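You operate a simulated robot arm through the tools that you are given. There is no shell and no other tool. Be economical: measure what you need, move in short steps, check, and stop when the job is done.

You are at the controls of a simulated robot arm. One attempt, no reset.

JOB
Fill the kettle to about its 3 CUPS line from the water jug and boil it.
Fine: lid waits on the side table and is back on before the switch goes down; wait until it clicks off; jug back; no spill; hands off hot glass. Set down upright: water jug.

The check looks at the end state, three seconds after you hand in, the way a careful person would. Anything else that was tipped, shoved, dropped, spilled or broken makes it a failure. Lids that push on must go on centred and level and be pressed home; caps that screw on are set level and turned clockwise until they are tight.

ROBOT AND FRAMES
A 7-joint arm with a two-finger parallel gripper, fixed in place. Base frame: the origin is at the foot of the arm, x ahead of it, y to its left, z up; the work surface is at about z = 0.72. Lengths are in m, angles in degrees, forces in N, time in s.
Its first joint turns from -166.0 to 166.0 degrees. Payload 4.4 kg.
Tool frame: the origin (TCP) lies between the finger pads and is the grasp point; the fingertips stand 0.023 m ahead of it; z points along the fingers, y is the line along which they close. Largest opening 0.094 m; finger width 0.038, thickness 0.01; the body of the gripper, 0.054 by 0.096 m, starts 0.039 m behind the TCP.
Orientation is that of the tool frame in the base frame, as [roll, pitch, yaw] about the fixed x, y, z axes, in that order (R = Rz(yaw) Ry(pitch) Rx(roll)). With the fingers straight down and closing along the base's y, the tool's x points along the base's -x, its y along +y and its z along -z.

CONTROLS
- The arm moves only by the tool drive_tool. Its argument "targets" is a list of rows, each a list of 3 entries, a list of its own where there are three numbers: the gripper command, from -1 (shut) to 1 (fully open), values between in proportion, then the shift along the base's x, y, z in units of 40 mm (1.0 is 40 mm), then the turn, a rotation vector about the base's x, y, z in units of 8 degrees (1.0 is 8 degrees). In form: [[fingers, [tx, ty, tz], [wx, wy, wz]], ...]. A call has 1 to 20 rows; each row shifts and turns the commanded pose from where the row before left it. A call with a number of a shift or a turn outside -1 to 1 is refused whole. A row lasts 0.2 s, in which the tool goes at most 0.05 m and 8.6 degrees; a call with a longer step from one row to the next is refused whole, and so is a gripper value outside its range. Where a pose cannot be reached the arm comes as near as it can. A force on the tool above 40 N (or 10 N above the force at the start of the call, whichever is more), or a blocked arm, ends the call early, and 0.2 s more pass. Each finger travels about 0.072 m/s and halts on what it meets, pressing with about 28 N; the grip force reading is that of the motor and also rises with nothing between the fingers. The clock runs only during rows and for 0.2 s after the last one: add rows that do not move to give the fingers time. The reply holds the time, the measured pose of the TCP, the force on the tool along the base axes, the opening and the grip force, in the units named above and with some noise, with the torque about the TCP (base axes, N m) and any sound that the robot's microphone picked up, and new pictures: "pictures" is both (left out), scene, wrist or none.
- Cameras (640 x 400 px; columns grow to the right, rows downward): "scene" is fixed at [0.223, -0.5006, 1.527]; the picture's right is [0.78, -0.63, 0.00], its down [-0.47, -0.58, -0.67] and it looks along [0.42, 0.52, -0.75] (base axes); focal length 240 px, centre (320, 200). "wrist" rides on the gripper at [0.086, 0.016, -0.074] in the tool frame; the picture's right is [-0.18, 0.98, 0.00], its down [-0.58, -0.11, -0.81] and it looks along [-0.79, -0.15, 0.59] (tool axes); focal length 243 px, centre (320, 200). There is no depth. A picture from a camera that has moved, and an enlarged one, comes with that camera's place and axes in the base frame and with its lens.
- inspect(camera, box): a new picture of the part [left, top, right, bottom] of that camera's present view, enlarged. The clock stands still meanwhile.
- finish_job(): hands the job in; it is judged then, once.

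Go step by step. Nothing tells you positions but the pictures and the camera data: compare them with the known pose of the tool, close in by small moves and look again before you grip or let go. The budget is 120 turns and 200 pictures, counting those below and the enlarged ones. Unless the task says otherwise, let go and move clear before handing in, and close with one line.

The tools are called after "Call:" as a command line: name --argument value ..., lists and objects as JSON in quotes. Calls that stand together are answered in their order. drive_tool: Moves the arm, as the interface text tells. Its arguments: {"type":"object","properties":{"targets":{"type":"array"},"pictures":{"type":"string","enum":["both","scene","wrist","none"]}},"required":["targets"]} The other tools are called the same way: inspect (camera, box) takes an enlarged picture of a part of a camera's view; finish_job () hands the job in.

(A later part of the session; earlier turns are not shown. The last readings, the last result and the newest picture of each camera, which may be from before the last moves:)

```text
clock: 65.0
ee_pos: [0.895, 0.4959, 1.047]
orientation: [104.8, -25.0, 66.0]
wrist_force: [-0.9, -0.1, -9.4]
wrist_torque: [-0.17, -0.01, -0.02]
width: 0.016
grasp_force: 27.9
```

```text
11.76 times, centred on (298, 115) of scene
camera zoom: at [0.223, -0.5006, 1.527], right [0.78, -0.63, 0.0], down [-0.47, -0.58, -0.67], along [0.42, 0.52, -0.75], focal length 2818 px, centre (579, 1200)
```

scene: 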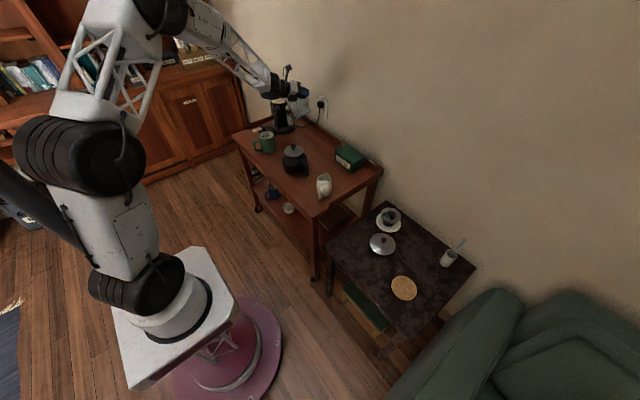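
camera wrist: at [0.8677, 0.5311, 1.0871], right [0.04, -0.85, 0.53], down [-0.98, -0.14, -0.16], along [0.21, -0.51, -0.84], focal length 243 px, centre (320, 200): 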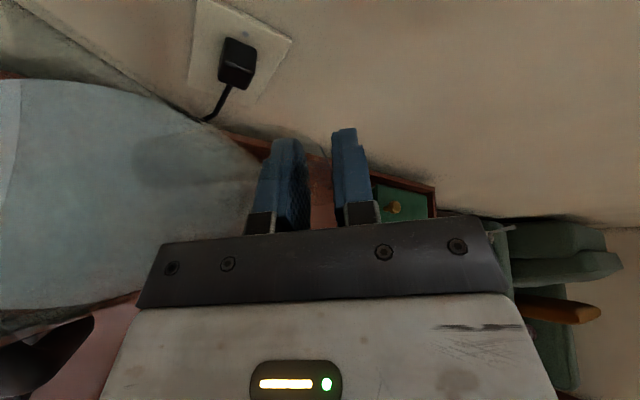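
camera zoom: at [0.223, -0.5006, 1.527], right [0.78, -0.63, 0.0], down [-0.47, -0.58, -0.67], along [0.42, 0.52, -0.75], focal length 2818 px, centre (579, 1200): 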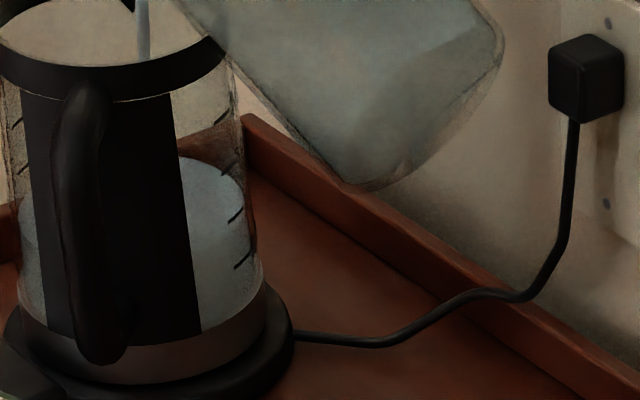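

The water is just above 2 CUPS now, so about 2 cm more is needed. I'll continue to about 66 degrees.

Call:
drive_tool --targets '[[-1, [-0.02, 0.16, 0.25], [-0.494, -0.084, 0]], [-1, [0, 0, 0], [0, 0, 0]], [-1, [0, 0, 0], [0, 0, 0]], [-1, [0, 0, 0], [0, 0, 0]], [-1, [0, 0, 0], [0, 0, 0]], [-1, [0, 0, 0], [0, 0, 0]], [-1, [0, 0, 0], [0, 0, 0]]]' --pictures "none"

Call:
inspect --camera "scene" --box '[284, 98, 312, 132]'

```text
clock: 66.5
ee_pos: [0.8946, 0.5009, 1.0576]
orientation: [102.5, -21.9, 67.0]
wrist_force: [0.2, 0.5, -7.5]
wrist_torque: [-0.11, 0.03, -0.03]
width: 0.0157
grasp_force: 27.9
```

```text
11.76 times, centred on (298, 115) of scene
camera zoom: at [0.223, -0.5006, 1.527], right [0.78, -0.63, 0.0], down [-0.47, -0.58, -0.67], along [0.42, 0.52, -0.75], focal length 2818 px, centre (579, 1200)
```

zoom: 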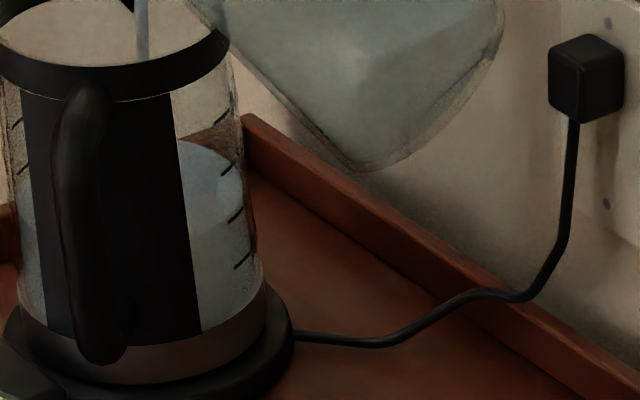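

Call:
drive_tool --targets '[[-1, [-0.01, 0.08, 0.12], [-0.247, -0.042, 0]], [-1, [0, 0, 0], [0, 0, 0]], [-1, [0, 0, 0], [0, 0, 0]], [-1, [0, 0, 0], [0, 0, 0]]]' --pictures "none"

Call:
inspect --camera "scene" --box '[284, 98, 312, 132]'

```text
clock: 67.5
ee_pos: [0.8939, 0.5044, 1.0647]
orientation: [101.4, -20.1, 67.4]
wrist_force: [-0.7, -0.1, -7.0]
wrist_torque: [-0.1, 0.03, -0.02]
width: 0.0157
grasp_force: 28.0
```

```text
11.76 times, centred on (298, 115) of scene
camera zoom: at [0.223, -0.5006, 1.527], right [0.78, -0.63, 0.0], down [-0.47, -0.58, -0.67], along [0.42, 0.52, -0.75], focal length 2818 px, centre (579, 1200)
```

zoom: 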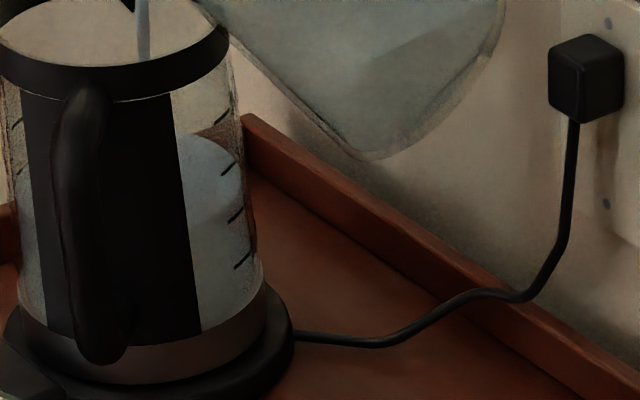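

Call:
inspect --camera "scene" --box '[283, 100, 297, 120]'

Call:
inspect --camera "scene" --box '[294, 102, 308, 122]'

```text
16.00 times, centred on (290, 110) of scene
camera zoom: at [0.223, -0.5006, 1.527], right [0.78, -0.63, 0.0], down [-0.47, -0.58, -0.67], along [0.42, 0.52, -0.75], focal length 3832 px, centre (800, 1640)
```

zoom: 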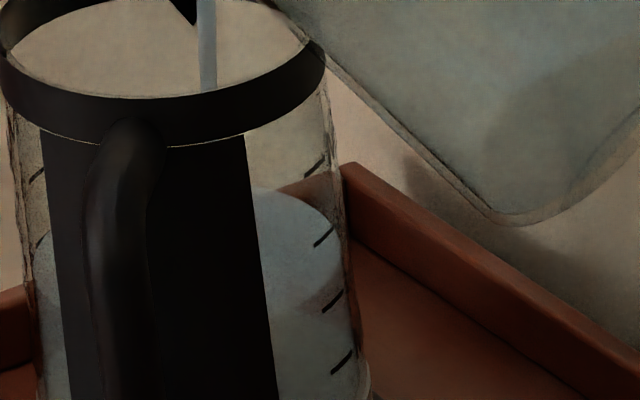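

```text
16.00 times, centred on (301, 112) of scene
camera zoom: at [0.223, -0.5006, 1.527], right [0.78, -0.63, 0.0], down [-0.47, -0.58, -0.67], along [0.42, 0.52, -0.75], focal length 3832 px, centre (624, 1608)
```

zoom: 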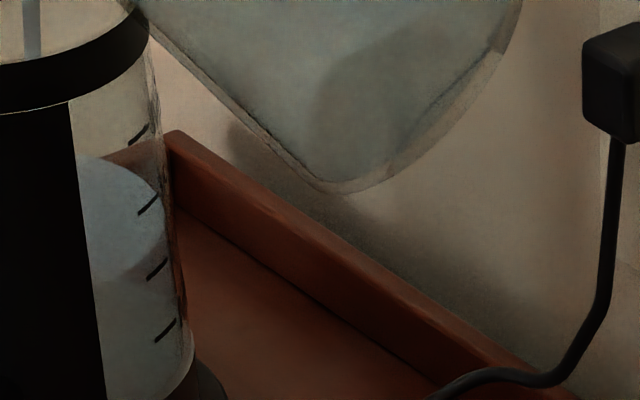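

Comparing the front waterline with the ticks, the level is about 2.4 cups. I'll pour a little more at about 70 degrees.

Call:
drive_tool --targets '[[-1, [-0.02, 0.12, 0.16], [-0.37, -0.063, 0]], [-1, [0, 0, 0], [0, 0, 0]], [-1, [0, 0, 0], [0, 0, 0]], [-1, [0, 0, 0], [0, 0, 0]], [-1, [0, 0, 0], [0, 0, 0]]]' --pictures "none"

Call:
inspect --camera "scene" --box '[283, 100, 297, 120]'

```text
clock: 68.8
ee_pos: [0.8923, 0.5083, 1.0675]
orientation: [99.6, -17.5, 68.0]
wrist_force: [-0.3, -0.4, -5.8]
wrist_torque: [-0.07, -0.04, -0.01]
width: 0.0156
grasp_force: 28.2
```

```text
16.00 times, centred on (290, 110) of scene
camera zoom: at [0.223, -0.5006, 1.527], right [0.78, -0.63, 0.0], down [-0.47, -0.58, -0.67], along [0.42, 0.52, -0.75], focal length 3832 px, centre (800, 1640)
```

zoom: 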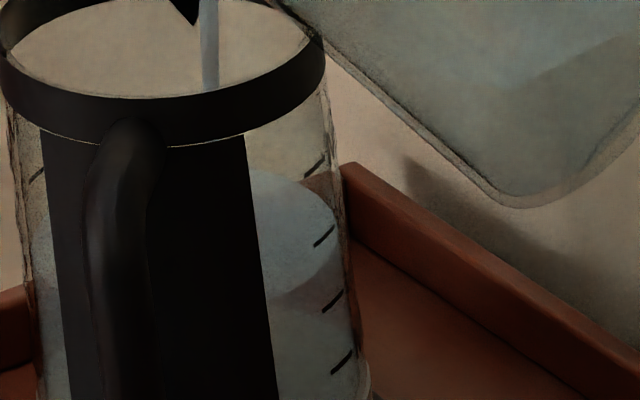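

Call:
drive_tool --targets '[[-1, [-0.01, 0.04, 0.055], [-0.123, -0.021, 0]], [-1, [0, 0, 0], [0, 0, 0]], [-1, [0, 0, 0], [0, 0, 0]]]' --pictures "none"

Call:
inspect --camera "scene" --box '[283, 100, 297, 120]'

```text
clock: 69.5
ee_pos: [0.8952, 0.5099, 1.0712]
orientation: [99.1, -16.7, 68.1]
wrist_force: [-1.1, -0.3, -5.7]
wrist_torque: [-0.03, 0.01, 0.01]
width: 0.0155
grasp_force: 27.9
```

```text
16.00 times, centred on (290, 110) of scene
camera zoom: at [0.223, -0.5006, 1.527], right [0.78, -0.63, 0.0], down [-0.47, -0.58, -0.67], along [0.42, 0.52, -0.75], focal length 3832 px, centre (800, 1640)
```

zoom: 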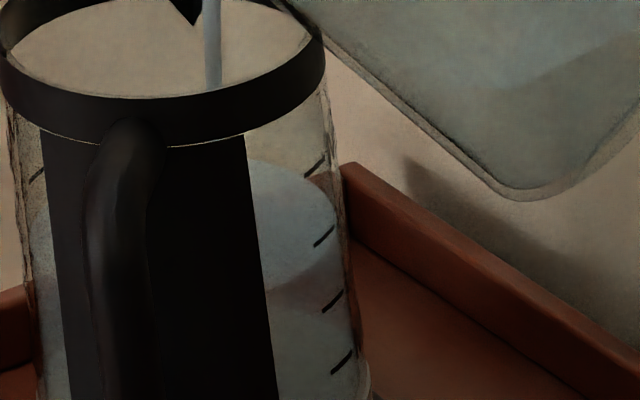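

The level is about 2.8 cups and still rising. One more short hold, then I'll tip the jug back, keeping the lip over the mouth.

Call:
drive_tool --targets '[[-1, [0, 0, 0], [0, 0, 0]], [-1, [0, 0, 0], [0, 0, 0]], [-1, [0.055, -0.33, -0.45], [0.985, 0.167, 0]], [-1, [0.045, -0.26, -0.48], [0.985, 0.167, 0]], [-1, [0.033, -0.2, -0.5], [0.985, 0.167, 0]], [-1, [0, 0, 0], [0, 0, 0]]]' --pictures "none"

Call:
inspect --camera "scene" --box '[283, 100, 297, 120]'

Call:
inspect --camera "scene" --box '[265, 75, 335, 140]'

```text
clock: 71.0
ee_pos: [0.8982, 0.4791, 1.0125]
orientation: [114.4, -36.5, 61.1]
wrist_force: [-0.4, 0.2, -5.6]
wrist_torque: [-0.21, -0.02, 0.0]
width: 0.0157
grasp_force: 27.9
```

```text
16.00 times, centred on (290, 110) of scene
camera zoom: at [0.223, -0.5006, 1.527], right [0.78, -0.63, 0.0], down [-0.47, -0.58, -0.67], along [0.42, 0.52, -0.75], focal length 3832 px, centre (800, 1640)
```

zoom: 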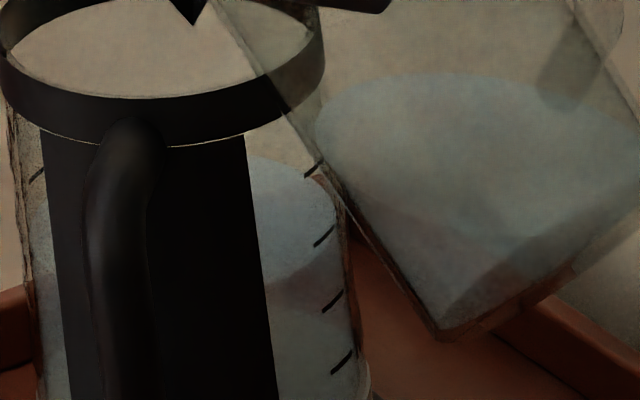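

```text
6.15 times, centred on (300, 108) of scene
camera zoom: at [0.223, -0.5006, 1.527], right [0.78, -0.63, 0.0], down [-0.47, -0.58, -0.67], along [0.42, 0.52, -0.75], focal length 1474 px, centre (443, 769)
```

zoom: 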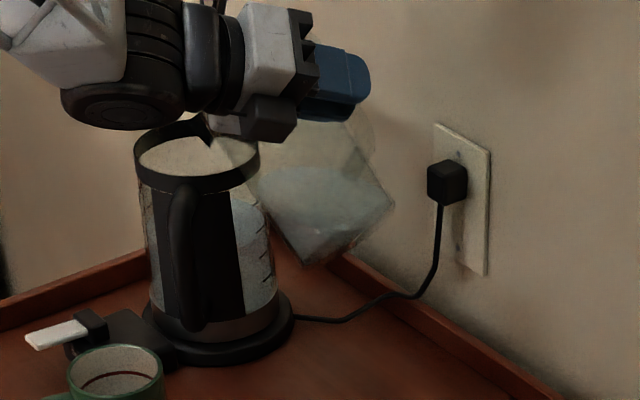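

Call:
inspect --camera "scene" --box '[290, 105, 300, 121]'

```text
16.00 times, centred on (295, 113) of scene
camera zoom: at [0.223, -0.5006, 1.527], right [0.78, -0.63, 0.0], down [-0.47, -0.58, -0.67], along [0.42, 0.52, -0.75], focal length 3832 px, centre (720, 1592)
```

zoom: 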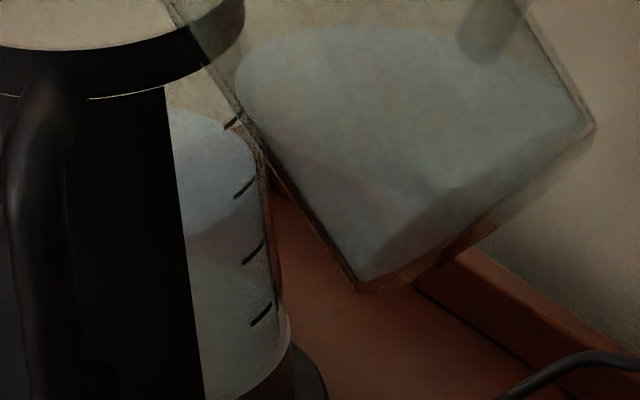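

The level reads about 2.85 cups, slightly under the line. I'll give one more brief pour to bring it onto the mark.

Call:
drive_tool --targets '[[-1, [-0.033, 0.2, 0.5], [-0.985, -0.167, 0]], [-1, [-0.045, 0.26, 0.48], [-0.985, -0.167, 0]], [-1, [-0.055, 0.33, 0.45], [-0.985, -0.167, 0]], [-1, [0, 0.02, 0.03], [-0.06, -0.01, 0]], [-1, [0, 0, 0], [0, 0, 0]], [-1, [0, 0, 0], [0, 0, 0]], [-1, [0.055, -0.33, -0.45], [0.985, 0.167, 0]], [-1, [0.045, -0.26, -0.48], [0.985, 0.167, 0]], [-1, [0.033, -0.22, -0.53], [0.985, 0.167, 0]], [-1, [0, 0, 0], [0, 0, 0]], [-1, [0, 0, 0], [0, 0, 0]]]' --pictures "none"

Call:
inspect --camera "scene" --box '[290, 105, 300, 121]'

```text
clock: 73.3
ee_pos: [0.8983, 0.4768, 1.0143]
orientation: [114.1, -36.1, 61.4]
wrist_force: [-0.1, -0.1, -5.9]
wrist_torque: [-0.23, -0.02, 0.0]
width: 0.0157
grasp_force: 28.1
```

```text
16.00 times, centred on (295, 113) of scene
camera zoom: at [0.223, -0.5006, 1.527], right [0.78, -0.63, 0.0], down [-0.47, -0.58, -0.67], along [0.42, 0.52, -0.75], focal length 3832 px, centre (720, 1592)
```

zoom: 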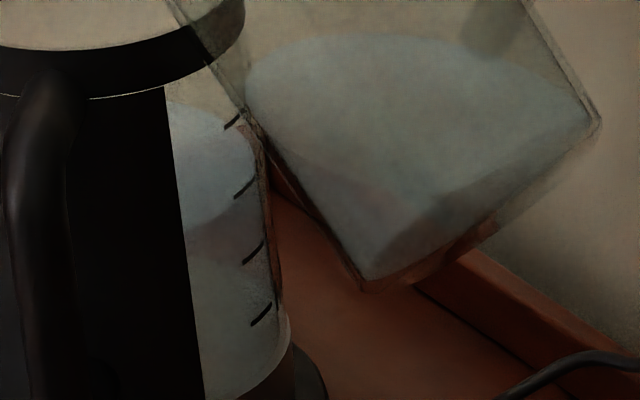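

The level now sits on the 3 CUPS line. I'll back off and bring the jug upright.

Call:
drive_tool --targets '[[-1, [0.1, -0.5, 0.1], [0.3, 0.05, 0]], [-1, [0.15, -0.7, 0], [0.665, 0.113, 0]], [-1, [0.07, -0.37, -0.1], [0.665, 0.113, 0]], [-1, [0, 0, -0.1], [0.665, 0.113, 0]], [-1, [0, 0, -0.1], [0.665, 0.113, 0]], [-1, [0, 0, -0.1], [0.665, 0.113, 0]], [-1, [0, 0, -0.1], [0.665, 0.113, 0]], [-1, [0, 0, 0], [0.665, 0.113, 0]], [-1, [0, 0, 0], [0.665, 0.113, 0]], [-1, [0, 0, 0], [0.364, 0.064, 0]], [-1, [0, 0, 0], [0, 0, 0]]]'

Call:
inspect --camera "scene" --box '[265, 70, 345, 145]'

```text
clock: 75.8
ee_pos: [0.9114, 0.4146, 0.9986]
orientation: [-178.0, -59.8, 7.1]
wrist_force: [-0.4, -0.1, -6.7]
wrist_torque: [-0.42, -0.08, 0.03]
width: 0.0157
grasp_force: 28.5
camera wrist: at [0.893, 0.3947, 1.1095], right [0.06, -0.98, -0.18], down [-0.99, -0.04, -0.1], along [0.09, 0.18, -0.98], focal length 243 px, centre (320, 200)
```

scene: 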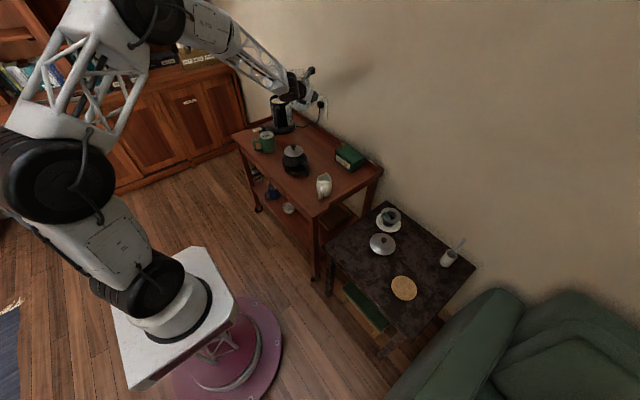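
wrist: 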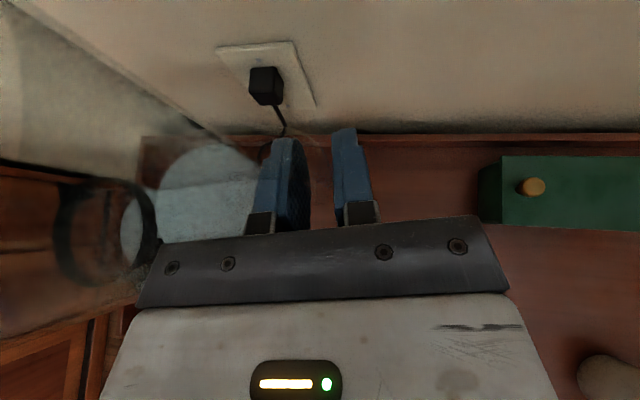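

```text
5.33 times, centred on (305, 108) of scene
camera zoom: at [0.223, -0.5006, 1.527], right [0.78, -0.63, 0.0], down [-0.47, -0.58, -0.67], along [0.42, 0.52, -0.75], focal length 1277 px, centre (400, 693)
```

zoom: 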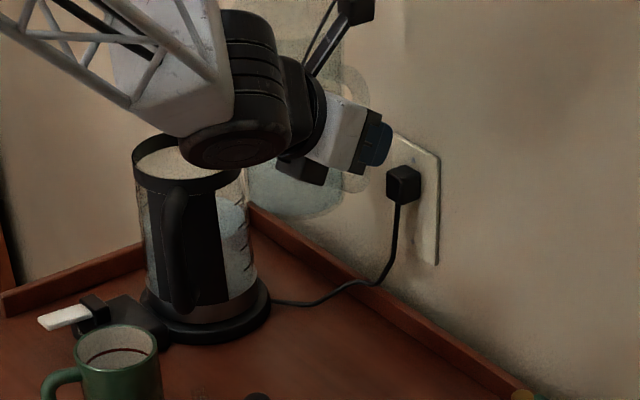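

The jug is upright with no spill visible. I'll return it above its original place with the original heading.

Call:
drive_tool --targets '[[-1, [-0.5, -0.25, -0.2], [0, 0, 0]], [-1, [-0.5, -0.25, -0.2], [0, 0, 0]], [-1, [-0.5, -0.25, -0.2], [0, 0, 0]], [-1, [-0.43, -0.28, -0.15], [0, 0, -0.2]], [-1, [0, 0, 0], [0, 0, -0.7]], [-1, [0, 0, 0], [0, 0, -0.7]], [-1, [0, 0, 0], [0, 0, -0.7]], [-1, [0, 0, 0], [0, 0, -0.7]], [-1, [0, 0, 0], [0, 0, -0.7]], [-1, [0, 0, 0], [0, 0, -0.7]], [-1, [0, 0, 0], [0, 0, -0.7]], [-1, [0, 0, 0], [0, 0, -0.7]], [-1, [0, 0, 0], [0, 0, -0.7]], [-1, [0, 0, 0], [0, 0, -0.7]], [-1, [0, 0, 0], [0, 0, -0.7]], [-1, [0, 0, 0], [0, 0, -0.7]], [-1, [0, 0, 0], [0, 0, 0]]]' --pictures "none"

```text
clock: 79.3
ee_pos: [0.8358, 0.374, 0.9687]
orientation: [-178.1, -60.0, -61.7]
wrist_force: [0.6, -0.2, -5.0]
wrist_torque: [-0.21, 0.38, -0.01]
width: 0.0154
grasp_force: 28.3
```

I'll lower it to just above the surface, then set it down slowly.

Call:
drive_tool --targets '[[-1, [0, 0, -0.8], [0, 0, 0]], [-1, [0, 0, -0.8], [0, 0, 0]], [-1, [0, 0, -0.8], [0, 0, 0]], [-1, [0, 0, -0.7], [0, 0, 0]], [-1, [0, 0, -0.4], [0, 0, 0]], [-1, [0, 0, -0.2], [0, 0, 0]], [-1, [0, 0, -0.1], [0, 0, 0]], [-1, [0, 0, 0], [0, 0, 0]]]' --pictures "wrist"

Call:
inspect --camera "scene" --box '[270, 90, 350, 160]'

```text
clock: 81.2
ee_pos: [0.8343, 0.3741, 0.8159]
orientation: [-178.1, -60.0, -61.7]
wrist_force: [0.7, 0.1, -4.8]
wrist_torque: [-0.23, 0.38, -0.03]
width: 0.0157
grasp_force: 27.8
camera wrist: at [0.8077, 0.3835, 0.9278], right [-0.89, -0.41, -0.18], down [-0.4, 0.91, -0.1], along [0.2, -0.02, -0.98], focal length 243 px, centre (320, 200)
```

wrist: 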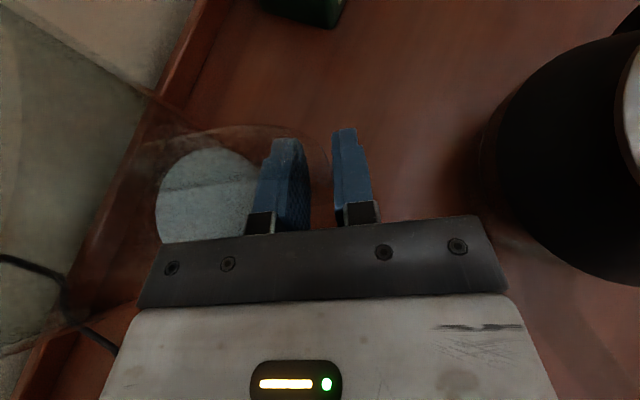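

```text
5.71 times, centred on (310, 125) of scene
camera zoom: at [0.223, -0.5006, 1.527], right [0.78, -0.63, 0.0], down [-0.47, -0.58, -0.67], along [0.42, 0.52, -0.75], focal length 1369 px, centre (377, 629)
```

zoom: 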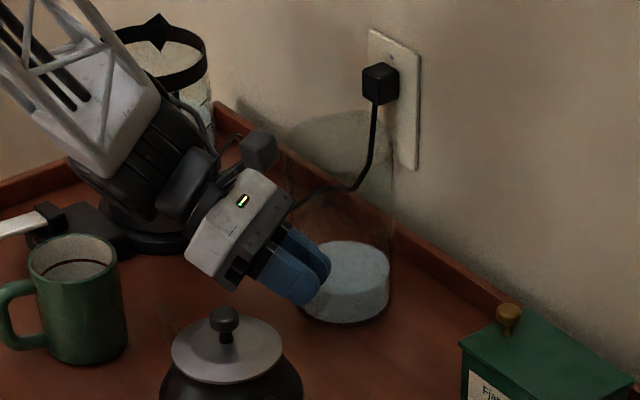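

Call:
drive_tool --targets '[[-1, [0, 0, -0.05], [0, 0, 0]], [-1, [0, 0, -0.05], [0, 0, 0]], [-1, [0, 0, 0], [0, 0, 0]]]' --pictures "none"

```text
clock: 82.0
ee_pos: [0.8367, 0.3731, 0.8131]
orientation: [-178.0, -60.0, -61.7]
wrist_force: [-2.3, -2.8, 1.6]
wrist_torque: [-0.2, 0.23, -0.07]
width: 0.0156
grasp_force: 28.4
```

The jug's weight is on the table now. I'll open the fingers and back out along the way I came in.

Call:
drive_tool --targets '[[-0.55, [0, 0, 0], [0, 0, 0]], [-0.3, [0, 0, 0], [0, 0, 0]], [-0.1, [0, 0, 0], [0, 0, 0]], [-0.1, [0, 0, 0], [0, 0, 0]], [-0.1, [-0.13, 0.22, 0], [0, 0, 0]], [-0.1, [-0.14, 0.24, 0.1], [0, 0, 0]], [-0.1, [-0.14, 0.24, 0.2], [0, 0, 0]], [-0.1, [-0.14, 0.24, 0.3], [0, 0, 0]], [-0.1, [-0.14, 0.24, 0.4], [0, 0, 0]], [-0.1, [-0.14, 0.24, 0.8], [0, 0, 0]], [-0.1, [0, 0, 1], [0, 0, 0]], [-0.1, [0, 0, 1], [0, 0, 0]], [-0.1, [0, 0, 1], [0, 0, 0]], [-0.1, [0, 0, 1], [0, 0, 0]], [-0.1, [0, 0, 1], [0, 0, 0]]]'

Call:
inspect --camera "scene" --box '[250, 80, 350, 170]'

```text
clock: 85.2
ee_pos: [0.801, 0.4338, 1.0836]
orientation: [-178.2, -60.0, -61.5]
wrist_force: [-0.1, 0.1, -0.1]
wrist_torque: [-0.02, -0.02, 0.02]
width: 0.0422
grasp_force: 0.0
camera wrist: at [0.774, 0.4436, 1.1945], right [-0.89, -0.41, -0.17], down [-0.4, 0.91, -0.1], along [0.2, -0.02, -0.98], focal length 243 px, centre (320, 200)
```

scene: 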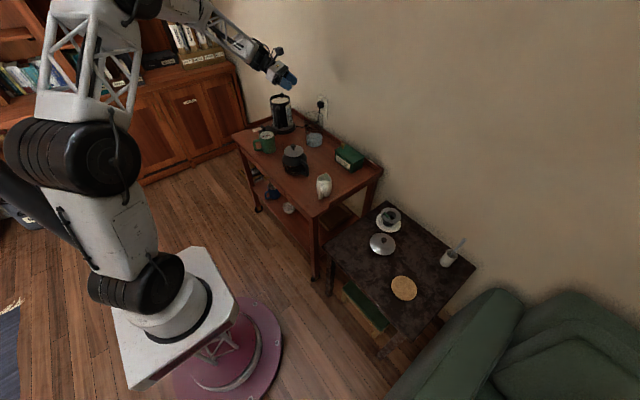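
wrist: 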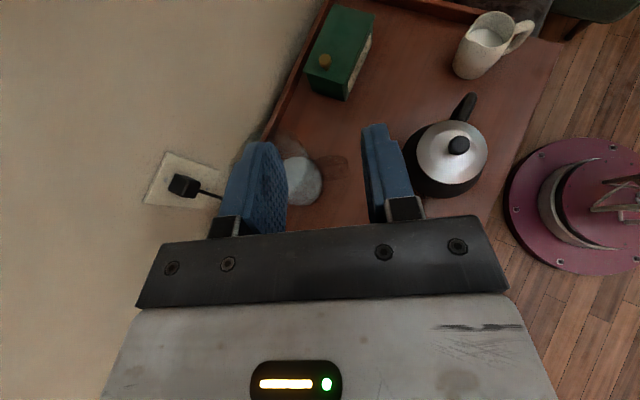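

```text
4.44 times, centred on (300, 125) of scene
camera zoom: at [0.223, -0.5006, 1.527], right [0.78, -0.63, 0.0], down [-0.47, -0.58, -0.67], along [0.42, 0.52, -0.75], focal length 1064 px, centre (409, 533)
```

zoom: 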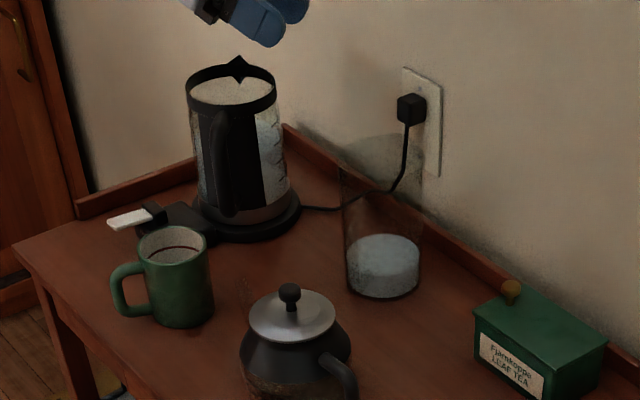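

The jug stands upright in its place and the cart is dry. I'll turn the hand back to its earlier orientation for the lid, and check the level meanwhile.

Call:
inspect --camera "scene" --box '[284, 98, 304, 122]'

Call:
drive_tool --targets '[[0, [-0.3, -0.2, 0], [0.446, -0.742, -0.5]], [0, [-0.3, -0.2, 0], [0.446, -0.742, -0.5]], [0, [-0.3, -0.2, 0], [0.446, -0.742, -0.5]], [0, [-0.3, -0.2, 0], [0.446, -0.742, -0.5]], [0, [-0.3, -0.2, 0], [0.446, -0.742, -0.5]], [0, [-0.3, -0.2, 0], [0.446, -0.742, -0.5]], [0, [0, -0.2, 0], [0.446, -0.742, -0.5]], [0, [0, -0.2, 0], [0.446, -0.742, -0.5]], [0, [0, -0.2, 0], [0.446, -0.742, -0.5]], [0, [0, -0.2, 0], [0.446, -0.742, -0.5]], [0, [0, -0.2, 0], [0.446, -0.742, -0.5]], [0, [0, -0.2, 0], [0.446, -0.742, -0.5]], [0, [0, -0.2, 0], [0.446, -0.742, -0.5]], [0, [0, -0.2, 0], [0.446, -0.742, -0.5]], [0, [0, -0.2, 0], [0.446, -0.742, -0.5]], [0, [0, -0.2, 0], [0.446, -0.742, -0.5]], [0, [0, -0.2, 0], [0.446, -0.742, -0.5]], [0, [0, -0.2, 0], [0.446, -0.742, -0.5]], [0, [0, -0.2, 0], [0.446, -0.742, -0.5]], [0, [0, -0.2, 0], [0.446, -0.742, -0.5]]]' --pictures "none"

Call:
drive_tool --targets '[[0, [0, 0, 0], [0.446, -0.742, -0.5]], [0, [0, 0, 0], [0.446, -0.742, -0.5]], [0, [0, 0, 0], [0.26, -0.435, -0.3]], [0, [0, -0.5, 0], [0, 0, 1]], [0, [0, -0.5, 0], [0, 0, 1]], [0, [0, -0.5, 0], [0, 0, 1]], [0, [0, -0.5, 0], [0, 0, 1]], [0, [0, -0.5, 0], [0, 0, 1]], [0, [0, -0.5, 0], [0, 0, 1]], [0, [0, -0.5, 0], [0, 0, 1]], [0, [0, -0.5, 0], [0, 0.5, 0.37]], [0, [0, -0.5, 0], [0, 1, 0]], [0, [0, -0.5, 0], [0, 1, 0]], [0, [0, -0.5, 0], [0, 1, 0]]]' --pictures "none"

```text
16.00 times, centred on (294, 110) of scene
camera zoom: at [0.223, -0.5006, 1.527], right [0.78, -0.63, 0.0], down [-0.47, -0.58, -0.67], along [0.42, 0.52, -0.75], focal length 3832 px, centre (736, 1640)
```

zoom: 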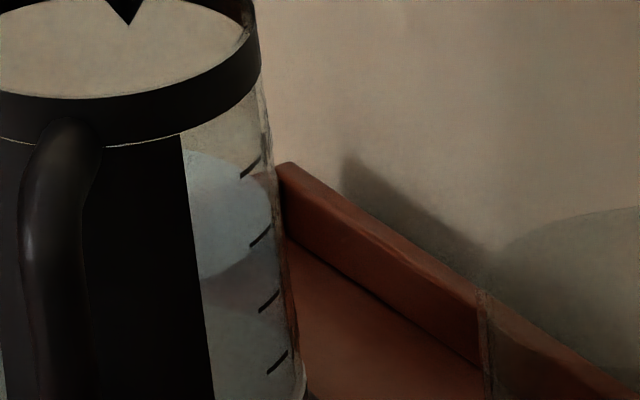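

```text
clock: 89.3
ee_pos: [0.7298, 0.2708, 1.0822]
orientation: [-151.3, 55.2, 154.9]
wrist_force: [0.2, 0.4, -0.2]
wrist_torque: [-0.02, 0.0, 0.03]
width: 0.0471
grasp_force: 0.1
```

```text
clock: 92.5
ee_pos: [0.6872, 0.0484, 1.2123]
orientation: [177.9, 42.3, 177.5]
wrist_force: [0.7, 0.4, -2.1]
wrist_torque: [0.0, -0.08, -0.03]
width: 0.047
grasp_force: 0.0
out of reach, approached as far as the arm can: row 13
stopped in row 14: the arm was blocked; the commanded pose is now the measured one
```

The level is right at 3 CUPS. The arm reported being blocked at the end of the turn, so I'll look before moving on.

Call:
drive_tool --targets '[[0, [0, 0, 0], [0, 0, 0]]]'

```text
clock: 93.0
ee_pos: [0.6863, 0.0505, 1.2116]
orientation: [177.9, 42.3, 177.6]
wrist_force: [-0.7, 0.4, -0.6]
wrist_torque: [0.0, 0.0, -0.04]
width: 0.047
grasp_force: 0.0
camera wrist: at [0.5726, 0.0678, 1.209], right [0.15, 0.98, 0.15], down [-0.12, -0.13, 0.98], along [0.98, -0.17, 0.09], focal length 243 px, centre (320, 200)
```

scene: 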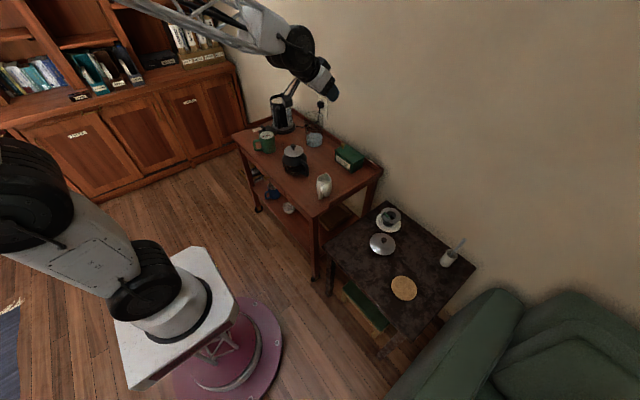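
wrist: 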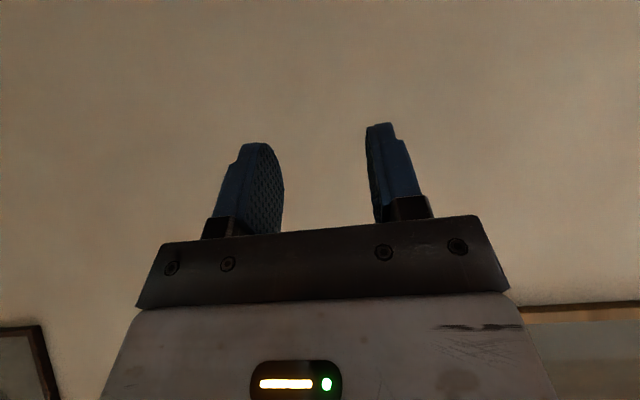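

Call:
drive_tool --targets '[[0, [0, -0.5, 0], [0, 0.6, 0]], [0, [0, -0.8, 0], [0, 0.6, 0]], [0, [0, -0.8, 0], [0, 0, 0]], [0, [0, -0.8, 0], [0, 0, 0]]]' --pictures "scene"

```text
clock: 94.0
ee_pos: [0.6868, -0.0682, 1.2133]
orientation: [178.4, 32.8, 177.9]
wrist_force: [0.3, -0.4, -0.2]
wrist_torque: [0.01, 0.01, -0.03]
width: 0.0474
grasp_force: 0.1
```

scene: 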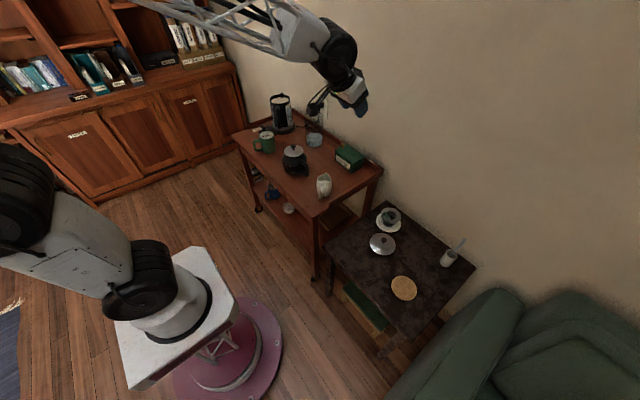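

The arm moves freely again. I'll trim the orientation and come down behind the lid on the side table.

Call:
drive_tool --targets '[[0.5, [0, -0.8, 0], [-0.17, 0.1, 0.156]], [0.5, [0.2, -0.8, -0.4], [0, 0, 0]], [0.5, [0.3, -0.8, -0.5], [0, 0, 0]], [0.5, [0.3, -0.8, -0.5], [0, 0, 0]], [0.5, [0.2, -0.8, -0.5], [0, 0, 0]], [0.5, [0.2, -0.2, -0.9], [0, 0, 0]], [0.5, [0.2, 0, -1], [0, 0, 0]], [0.5, [0.1, 0, -1], [0, 0, 0]], [0.5, [0, 0, -1], [0, 0, 0]], [0.5, [0, 0, -1], [0, 0, 0]], [0.5, [0, 0, -1], [0, 0, 0]], [0.5, [0, 0, -1], [0, 0, 0]], [0.5, [0, 0, -1], [0, 0, 0]], [0.5, [0, 0, -1], [0, 0, 0]], [0.5, [0, 0, -0.8], [0, 0, 0]], [0.5, [0, 0, 0], [0, 0, 0]]]'

```text
clock: 97.3
ee_pos: [0.7457, -0.2357, 0.7461]
orientation: [-180.0, 31.9, -180.0]
wrist_force: [0.4, 0.4, 0.6]
wrist_torque: [0.03, -0.01, 0.01]
width: 0.0705
grasp_force: 0.0
camera wrist: at [0.6319, -0.2186, 0.763], right [0.16, 0.98, 0.1], down [0.07, -0.11, 0.99], along [0.99, -0.15, -0.08], focal length 243 px, centre (320, 200)
```

scene: 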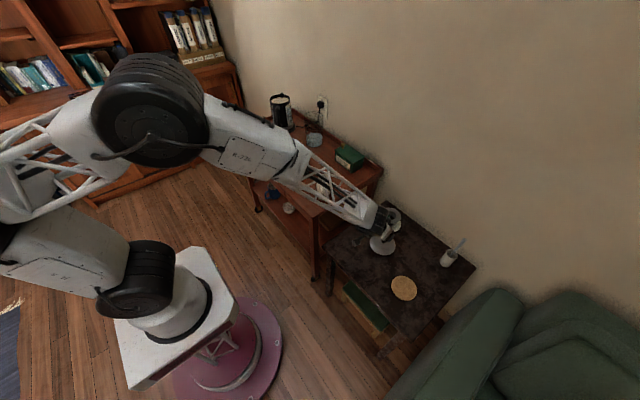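
wrist: 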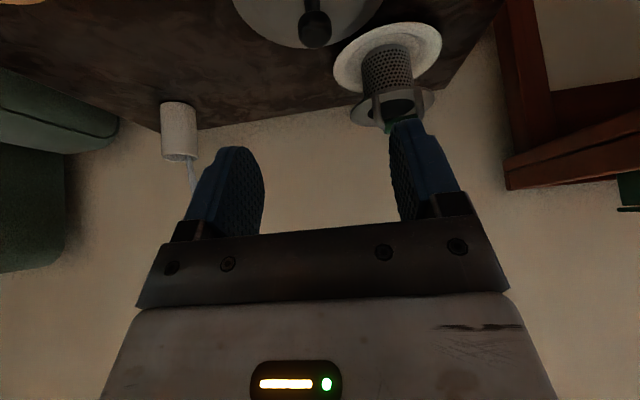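

The lid is where I left it. I'll go back to the release pose, straight down over the knob.

Call:
drive_tool --targets '[[0.5, [0.6, 0, -0.5], [0, 0, 0]], [0.5, [0.63, 0, -0.5], [0, 0, 0]], [0.5, [0, 0, -0.6], [0, 0, 0]], [0.5, [0, 0, -0.6], [0, 0, 0]], [0.5, [0, 0, -0.4], [0, 0, 0]], [0.5, [0, 0, -0.15], [0, 0, 0]], [0.5, [0, 0, 0], [0, 0, 0]]]' --pictures "wrist"

```text
clock: 99.0
ee_pos: [0.7964, -0.2343, 0.6384]
orientation: [-180.0, 31.9, 180.0]
wrist_force: [-0.5, -0.2, -0.3]
wrist_torque: [-0.04, -0.01, 0.01]
width: 0.0705
grasp_force: 0.0
camera wrist: at [0.6837, -0.2182, 0.655], right [0.16, 0.98, 0.1], down [0.07, -0.11, 0.99], along [0.99, -0.15, -0.08], focal length 243 px, centre (320, 200)
```

wrist: 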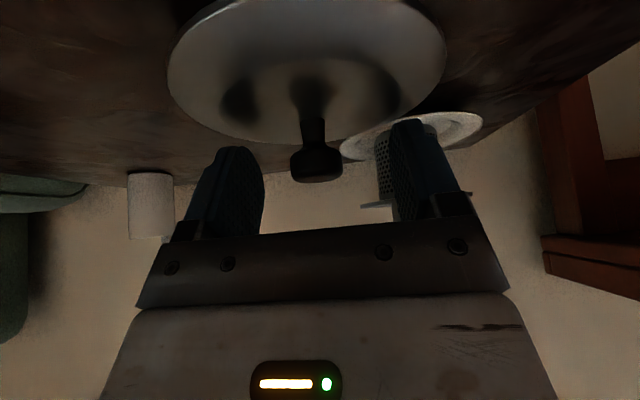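

Call:
drive_tool --targets '[[0.5, [0, 0, -0.1], [0, 0, 0]], [0, [0, 0, 0], [0, 0, 0]], [-0.5, [0, 0, 0], [0, 0, 0]], [-1, [0, 0, 0], [0, 0, 0]], [-1, [0, 0, 0], [0, 0, 0]], [-1, [0, 0, 0], [0, 0, 0]]]' --pictures "wrist"

```text
clock: 100.3
ee_pos: [0.797, -0.2347, 0.6345]
orientation: [-180.0, 31.9, 179.9]
wrist_force: [0.5, -0.5, 1.5]
wrist_torque: [-0.09, -0.02, 0.04]
width: 0.0226
grasp_force: 27.9
camera wrist: at [0.6835, -0.2177, 0.6509], right [0.16, 0.98, 0.1], down [0.07, -0.11, 0.99], along [0.99, -0.15, -0.08], focal length 243 px, centre (320, 200)
```

wrist: 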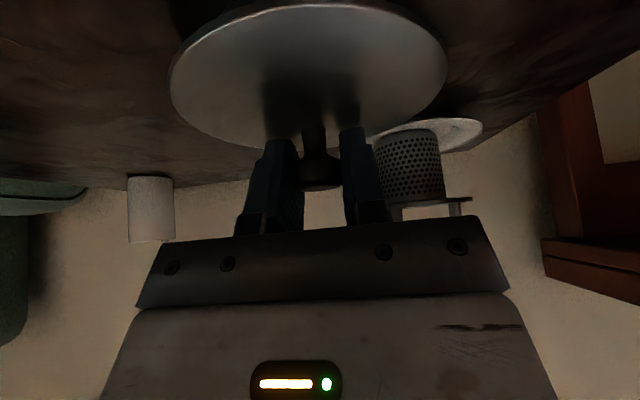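

The knob is gripped again. I'll lift and carry the lid back along the same route.

Call:
drive_tool --targets '[[-1, [0, 0, 0.3], [0, 0, 0]], [-1, [0, 0, 0.7], [0, 0, 0]], [-1, [0, 0, 1], [0, 0, 0]], [-1, [0, 0, 1], [0, 0, 0]], [-1, [0, 0, 1], [0, 0, 0]], [-1, [0, 0, 1], [0, 0, 0]], [-1, [0, 0, 1], [0, 0, 0]], [-1, [0, 0, 1], [0, 0, 0]], [-1, [0, 0, 1], [0, 0, 0]], [-1, [0, 0, 1], [0, 0, 0]], [-1, [0, 0, 1], [0, 0, 0]], [-1, [0, 0.2, 1], [0, 0, 0]], [-1, [0, 0.6, 0.4], [0, 0, 0]], [-1, [0, 1, 0], [0, 0, 0]], [-1, [0, 1, 0], [0, 0, 0]], [-1, [0, 1, 0], [0, 0, 0]], [-1, [0, 1, 0], [0, 0, 0]], [-1, [0, 1, 0], [0, 0, 0]], [-1, [0, 1, 0], [0, 0, 0]], [-1, [0, 1, 0], [0, 0, 0]]]' --pictures "none"

Call:
drive_tool --targets '[[-1, [0.1, 1, 0], [0, 0, 0]], [-1, [0.1, 1, 0], [0, 0, 0]], [-1, [0.1, 1, 0], [0, 0, 0]], [-1, [0.1, 1, 0], [0, 0, 0]], [-1, [0.1, 1, 0], [0, 0, 0]], [-1, [0.1, 1, 0], [0, 0, 0]], [-1, [0.2, 1, 0], [0, 0, 0]], [-1, [0.2, 1, 0], [0, 0, 0]], [-1, [0.2, 1, 0], [0, 0, 0]], [-1, [0.2, 1, 0], [0, 0, 0]], [-1, [0.2, 1, 0], [0, 0, 0]], [-1, [0.2, 1, 0], [0, 0, 0]], [-1, [0.1, 1, 0], [0, 0, 0]], [-1, [0, 0.6, 0], [0, 0, 0]], [-1, [0, 0, 0], [0, 0, 0]]]'

```text
clock: 104.5
ee_pos: [0.7955, 0.0745, 1.0892]
orientation: [180.0, 32.0, 180.0]
wrist_force: [-0.5, 0.7, -0.2]
wrist_torque: [0.0, -0.03, 0.0]
width: 0.0226
grasp_force: 27.5
```

```text
clock: 107.8
ee_pos: [0.8734, 0.6211, 1.0871]
orientation: [179.9, 31.9, 179.9]
wrist_force: [-1.2, 0.0, -1.0]
wrist_torque: [-0.01, 0.02, 0.0]
width: 0.0222
grasp_force: 28.3
camera wrist: at [0.7596, 0.6378, 1.1056], right [0.16, 0.98, 0.1], down [0.07, -0.11, 0.99], along [0.99, -0.15, -0.08], focal length 243 px, centre (320, 200)
```

scene: 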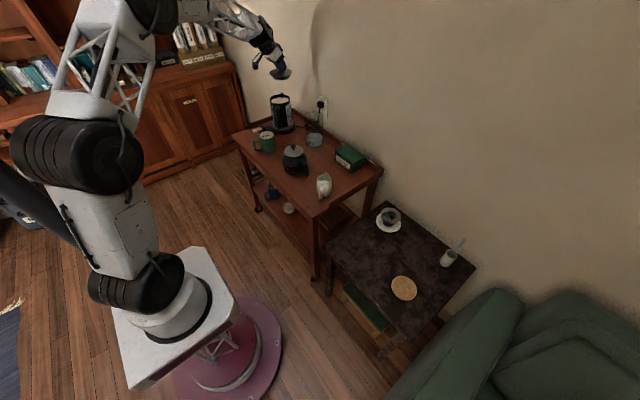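
wrist: 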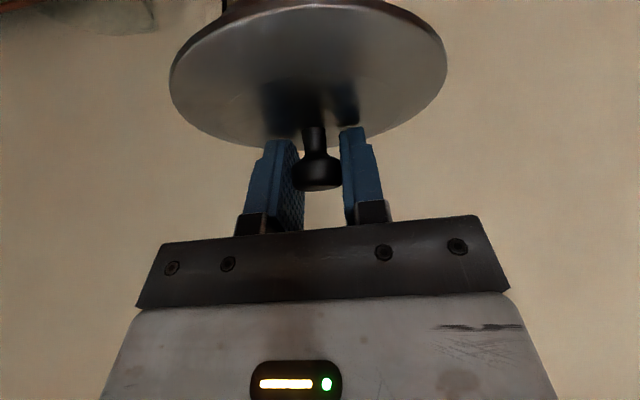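

Compared with the first grip, the lid sits about 5 mm nearer to me in the fingers, so I'll aim at x 0.8765, y 0.666. I'll move over the kettle and lower most of the way.

Call:
drive_tool --targets '[[-1, [0.07, 0.6, -0.2], [0, 0, 0]], [-1, [0, 0.52, -0.4], [0, 0, 0]], [-1, [0, 0, -0.7], [0, 0, 0]], [-1, [0, 0, -0.7], [0, 0, 0]], [-1, [0, 0, -0.6], [0, 0, 0]], [-1, [0, 0, 0], [0, 0, 0]]]' --pictures "wrist"

Call:
inspect --camera "scene" --box '[255, 70, 315, 120]'

```text
clock: 109.2
ee_pos: [0.8761, 0.6668, 0.985]
orientation: [179.9, 31.9, 180.0]
wrist_force: [-0.3, 0.8, -1.1]
wrist_torque: [-0.01, 0.01, -0.02]
width: 0.0225
grasp_force: 28.4
camera wrist: at [0.7629, 0.6831, 1.0029], right [0.16, 0.98, 0.1], down [0.07, -0.11, 0.99], along [0.99, -0.15, -0.08], focal length 243 px, centre (320, 200)
```

wrist: 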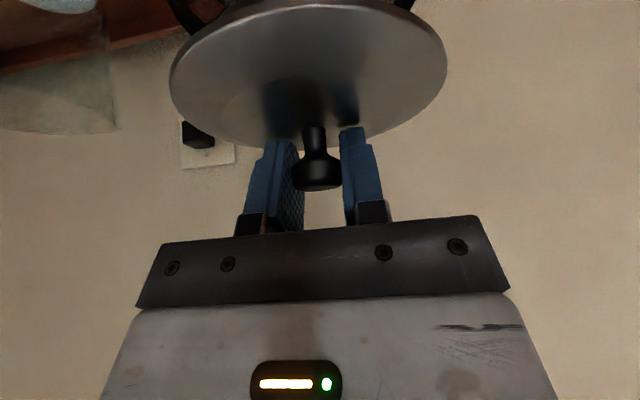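

```text
8.00 times, centred on (285, 95) of scene
camera zoom: at [0.223, -0.5006, 1.527], right [0.78, -0.63, 0.0], down [-0.47, -0.58, -0.67], along [0.42, 0.52, -0.75], focal length 1916 px, centre (600, 1040)
```

zoom: 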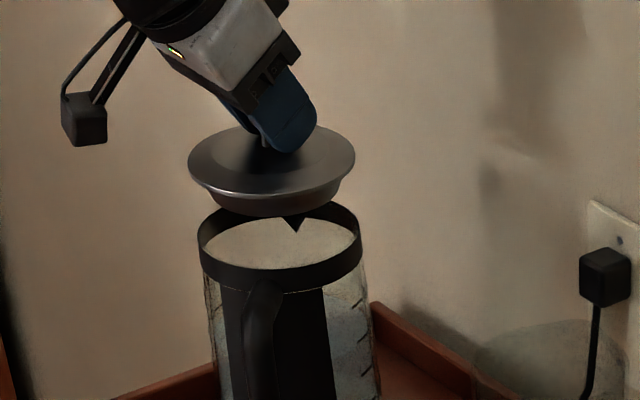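

The lid looks aligned to within a millimetre or two. I'll lower it in small steps until it seats.

Call:
drive_tool --targets '[[-1, [0, 0, -0.4], [0, 0, 0]], [-1, [0, 0, -0.3], [0, 0, 0]], [-1, [0, 0, -0.1], [0, 0, 0]], [-1, [0, 0, 0], [0, 0, 0]]]' --pictures "none"

Call:
inspect --camera "scene" --box '[255, 70, 315, 120]'

```text
clock: 110.2
ee_pos: [0.8762, 0.6676, 0.9549]
orientation: [179.9, 31.8, -179.9]
wrist_force: [0.8, -0.1, -1.3]
wrist_torque: [0.0, 0.05, -0.02]
width: 0.0224
grasp_force: 28.1
```

```text
8.00 times, centred on (285, 95) of scene
camera zoom: at [0.223, -0.5006, 1.527], right [0.78, -0.63, 0.0], down [-0.47, -0.58, -0.67], along [0.42, 0.52, -0.75], focal length 1916 px, centre (600, 1040)
```

zoom: 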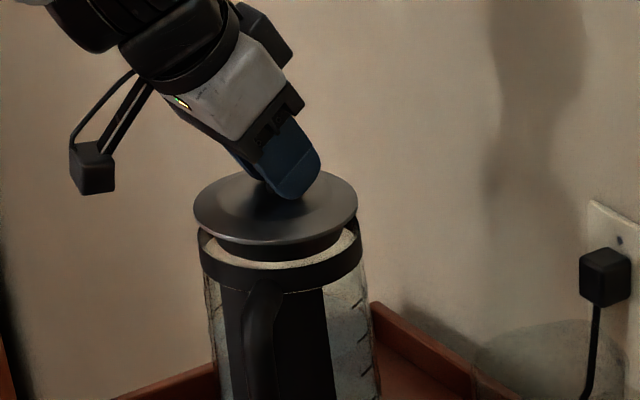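

Call:
drive_tool --targets '[[-1, [0, -0.03, -0.1], [0, 0, 0]], [-1, [0, 0, -0.1], [0, 0, 0]], [-1, [0, 0, -0.06], [0, 0, 0]], [-1, [0, 0, 0], [0, 0, 0]]]' --pictures "wrist"

Call:
inspect --camera "scene" --box '[265, 85, 305, 120]'

```text
clock: 111.2
ee_pos: [0.8749, 0.6662, 0.9436]
orientation: [179.9, 31.9, 180.0]
wrist_force: [0.8, 0.0, -0.1]
wrist_torque: [0.0, 0.01, -0.03]
width: 0.0224
grasp_force: 27.9
camera wrist: at [0.762, 0.6817, 0.961], right [0.16, 0.98, 0.1], down [0.07, -0.11, 0.99], along [0.99, -0.15, -0.08], focal length 243 px, centre (320, 200)
```

wrist: 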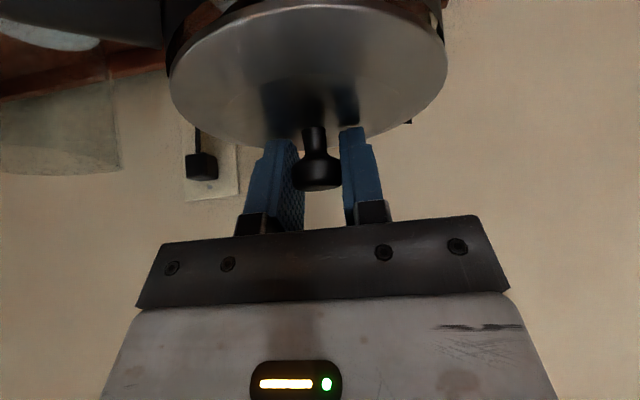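

```text
11.43 times, centred on (285, 102) of scene
camera zoom: at [0.223, -0.5006, 1.527], right [0.78, -0.63, 0.0], down [-0.47, -0.58, -0.67], along [0.42, 0.52, -0.75], focal length 2737 px, centre (720, 1314)
```

zoom: 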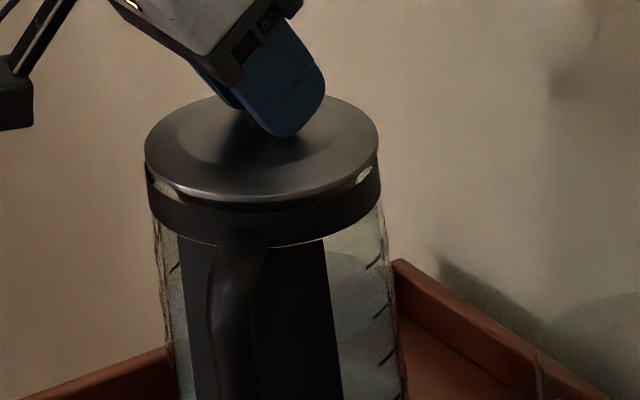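

The plug is entering the ring evenly. I'll go on in small steps and watch the force.

Call:
drive_tool --targets '[[-1, [0, 0, -0.06], [0, 0, 0]], [-1, [0, 0, -0.06], [0, 0, 0]], [-1, [0, 0, -0.04], [0, 0, 0]], [-1, [0, 0, 0], [0, 0, 0]]]' --pictures "none"

Call:
inspect --camera "scene" --box '[265, 85, 305, 120]'

```text
clock: 112.2
ee_pos: [0.8749, 0.6649, 0.9377]
orientation: [179.9, 31.8, -180.0]
wrist_force: [-2.3, 1.4, 3.0]
wrist_torque: [0.16, -0.15, 0.09]
width: 0.0223
grasp_force: 27.6
```

```text
11.43 times, centred on (285, 102) of scene
camera zoom: at [0.223, -0.5006, 1.527], right [0.78, -0.63, 0.0], down [-0.47, -0.58, -0.67], along [0.42, 0.52, -0.75], focal length 2737 px, centre (720, 1314)
```

zoom: 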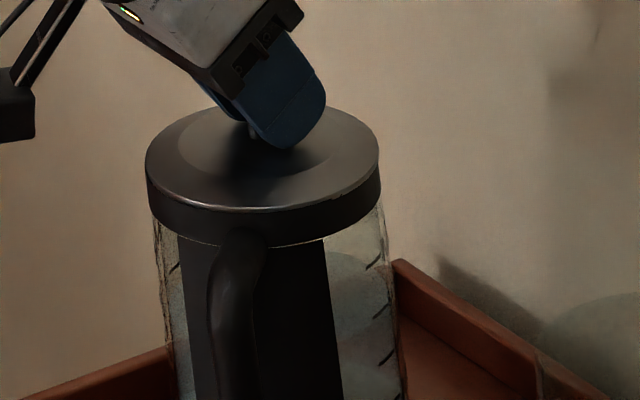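

The lid has dropped flush and contact is starting. I'll press it home with a little more downward command.

Call:
drive_tool --targets '[[-1, [0, 0, -0.04], [0, 0, 0]], [-1, [0, 0, -0.03], [0, 0, 0]], [-1, [0, 0, 0], [0, 0, 0]]]' --pictures "none"

```text
clock: 113.0
ee_pos: [0.8766, 0.6647, 0.9374]
orientation: [179.8, 32.0, 179.9]
wrist_force: [-0.2, 5.4, 28.9]
wrist_torque: [0.06, 0.03, 0.04]
width: 0.0223
grasp_force: 28.1
```

Call:
drive_tool --targets '[[-1, [0, 0, -0.025], [0, 0, 0]], [-1, [0, 0, 0], [0, 0, 0]]]' --pictures "wrist"

Call:
inspect --camera "scene" --box '[265, 85, 305, 120]'

```text
clock: 113.4
ee_pos: [0.8762, 0.6649, 0.9385]
orientation: [179.7, 32.1, 179.9]
wrist_force: [-0.3, -1.2, 2.1]
wrist_torque: [-0.06, 0.01, 0.04]
width: 0.0224
grasp_force: 27.7
stopped in row 2: the force on the tool passed its limit at 41 N (the readings are from after the stop); the commanded pose is now the measured one
camera wrist: at [0.7626, 0.681, 0.9545], right [0.16, 0.98, 0.1], down [0.06, -0.11, 0.99], along [0.99, -0.15, -0.08], focal length 243 px, centre (320, 200)
```

wrist: 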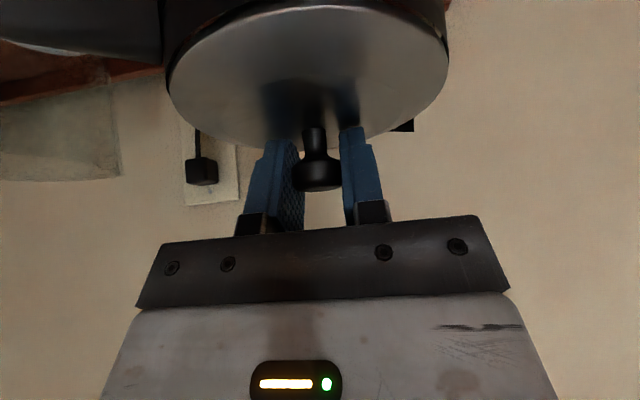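

```text
11.43 times, centred on (285, 102) of scene
camera zoom: at [0.223, -0.5006, 1.527], right [0.78, -0.63, 0.0], down [-0.47, -0.58, -0.67], along [0.42, 0.52, -0.75], focal length 2737 px, centre (720, 1314)
```

zoom: 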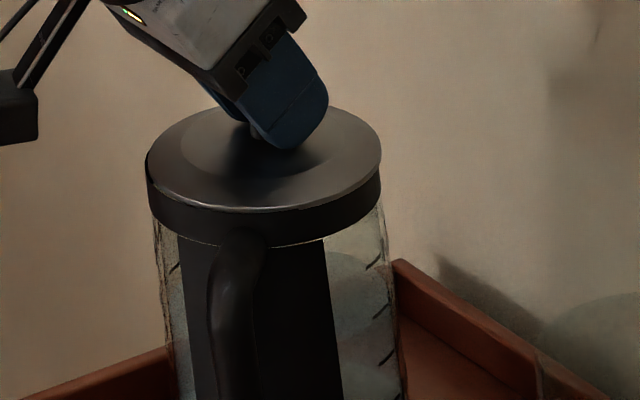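

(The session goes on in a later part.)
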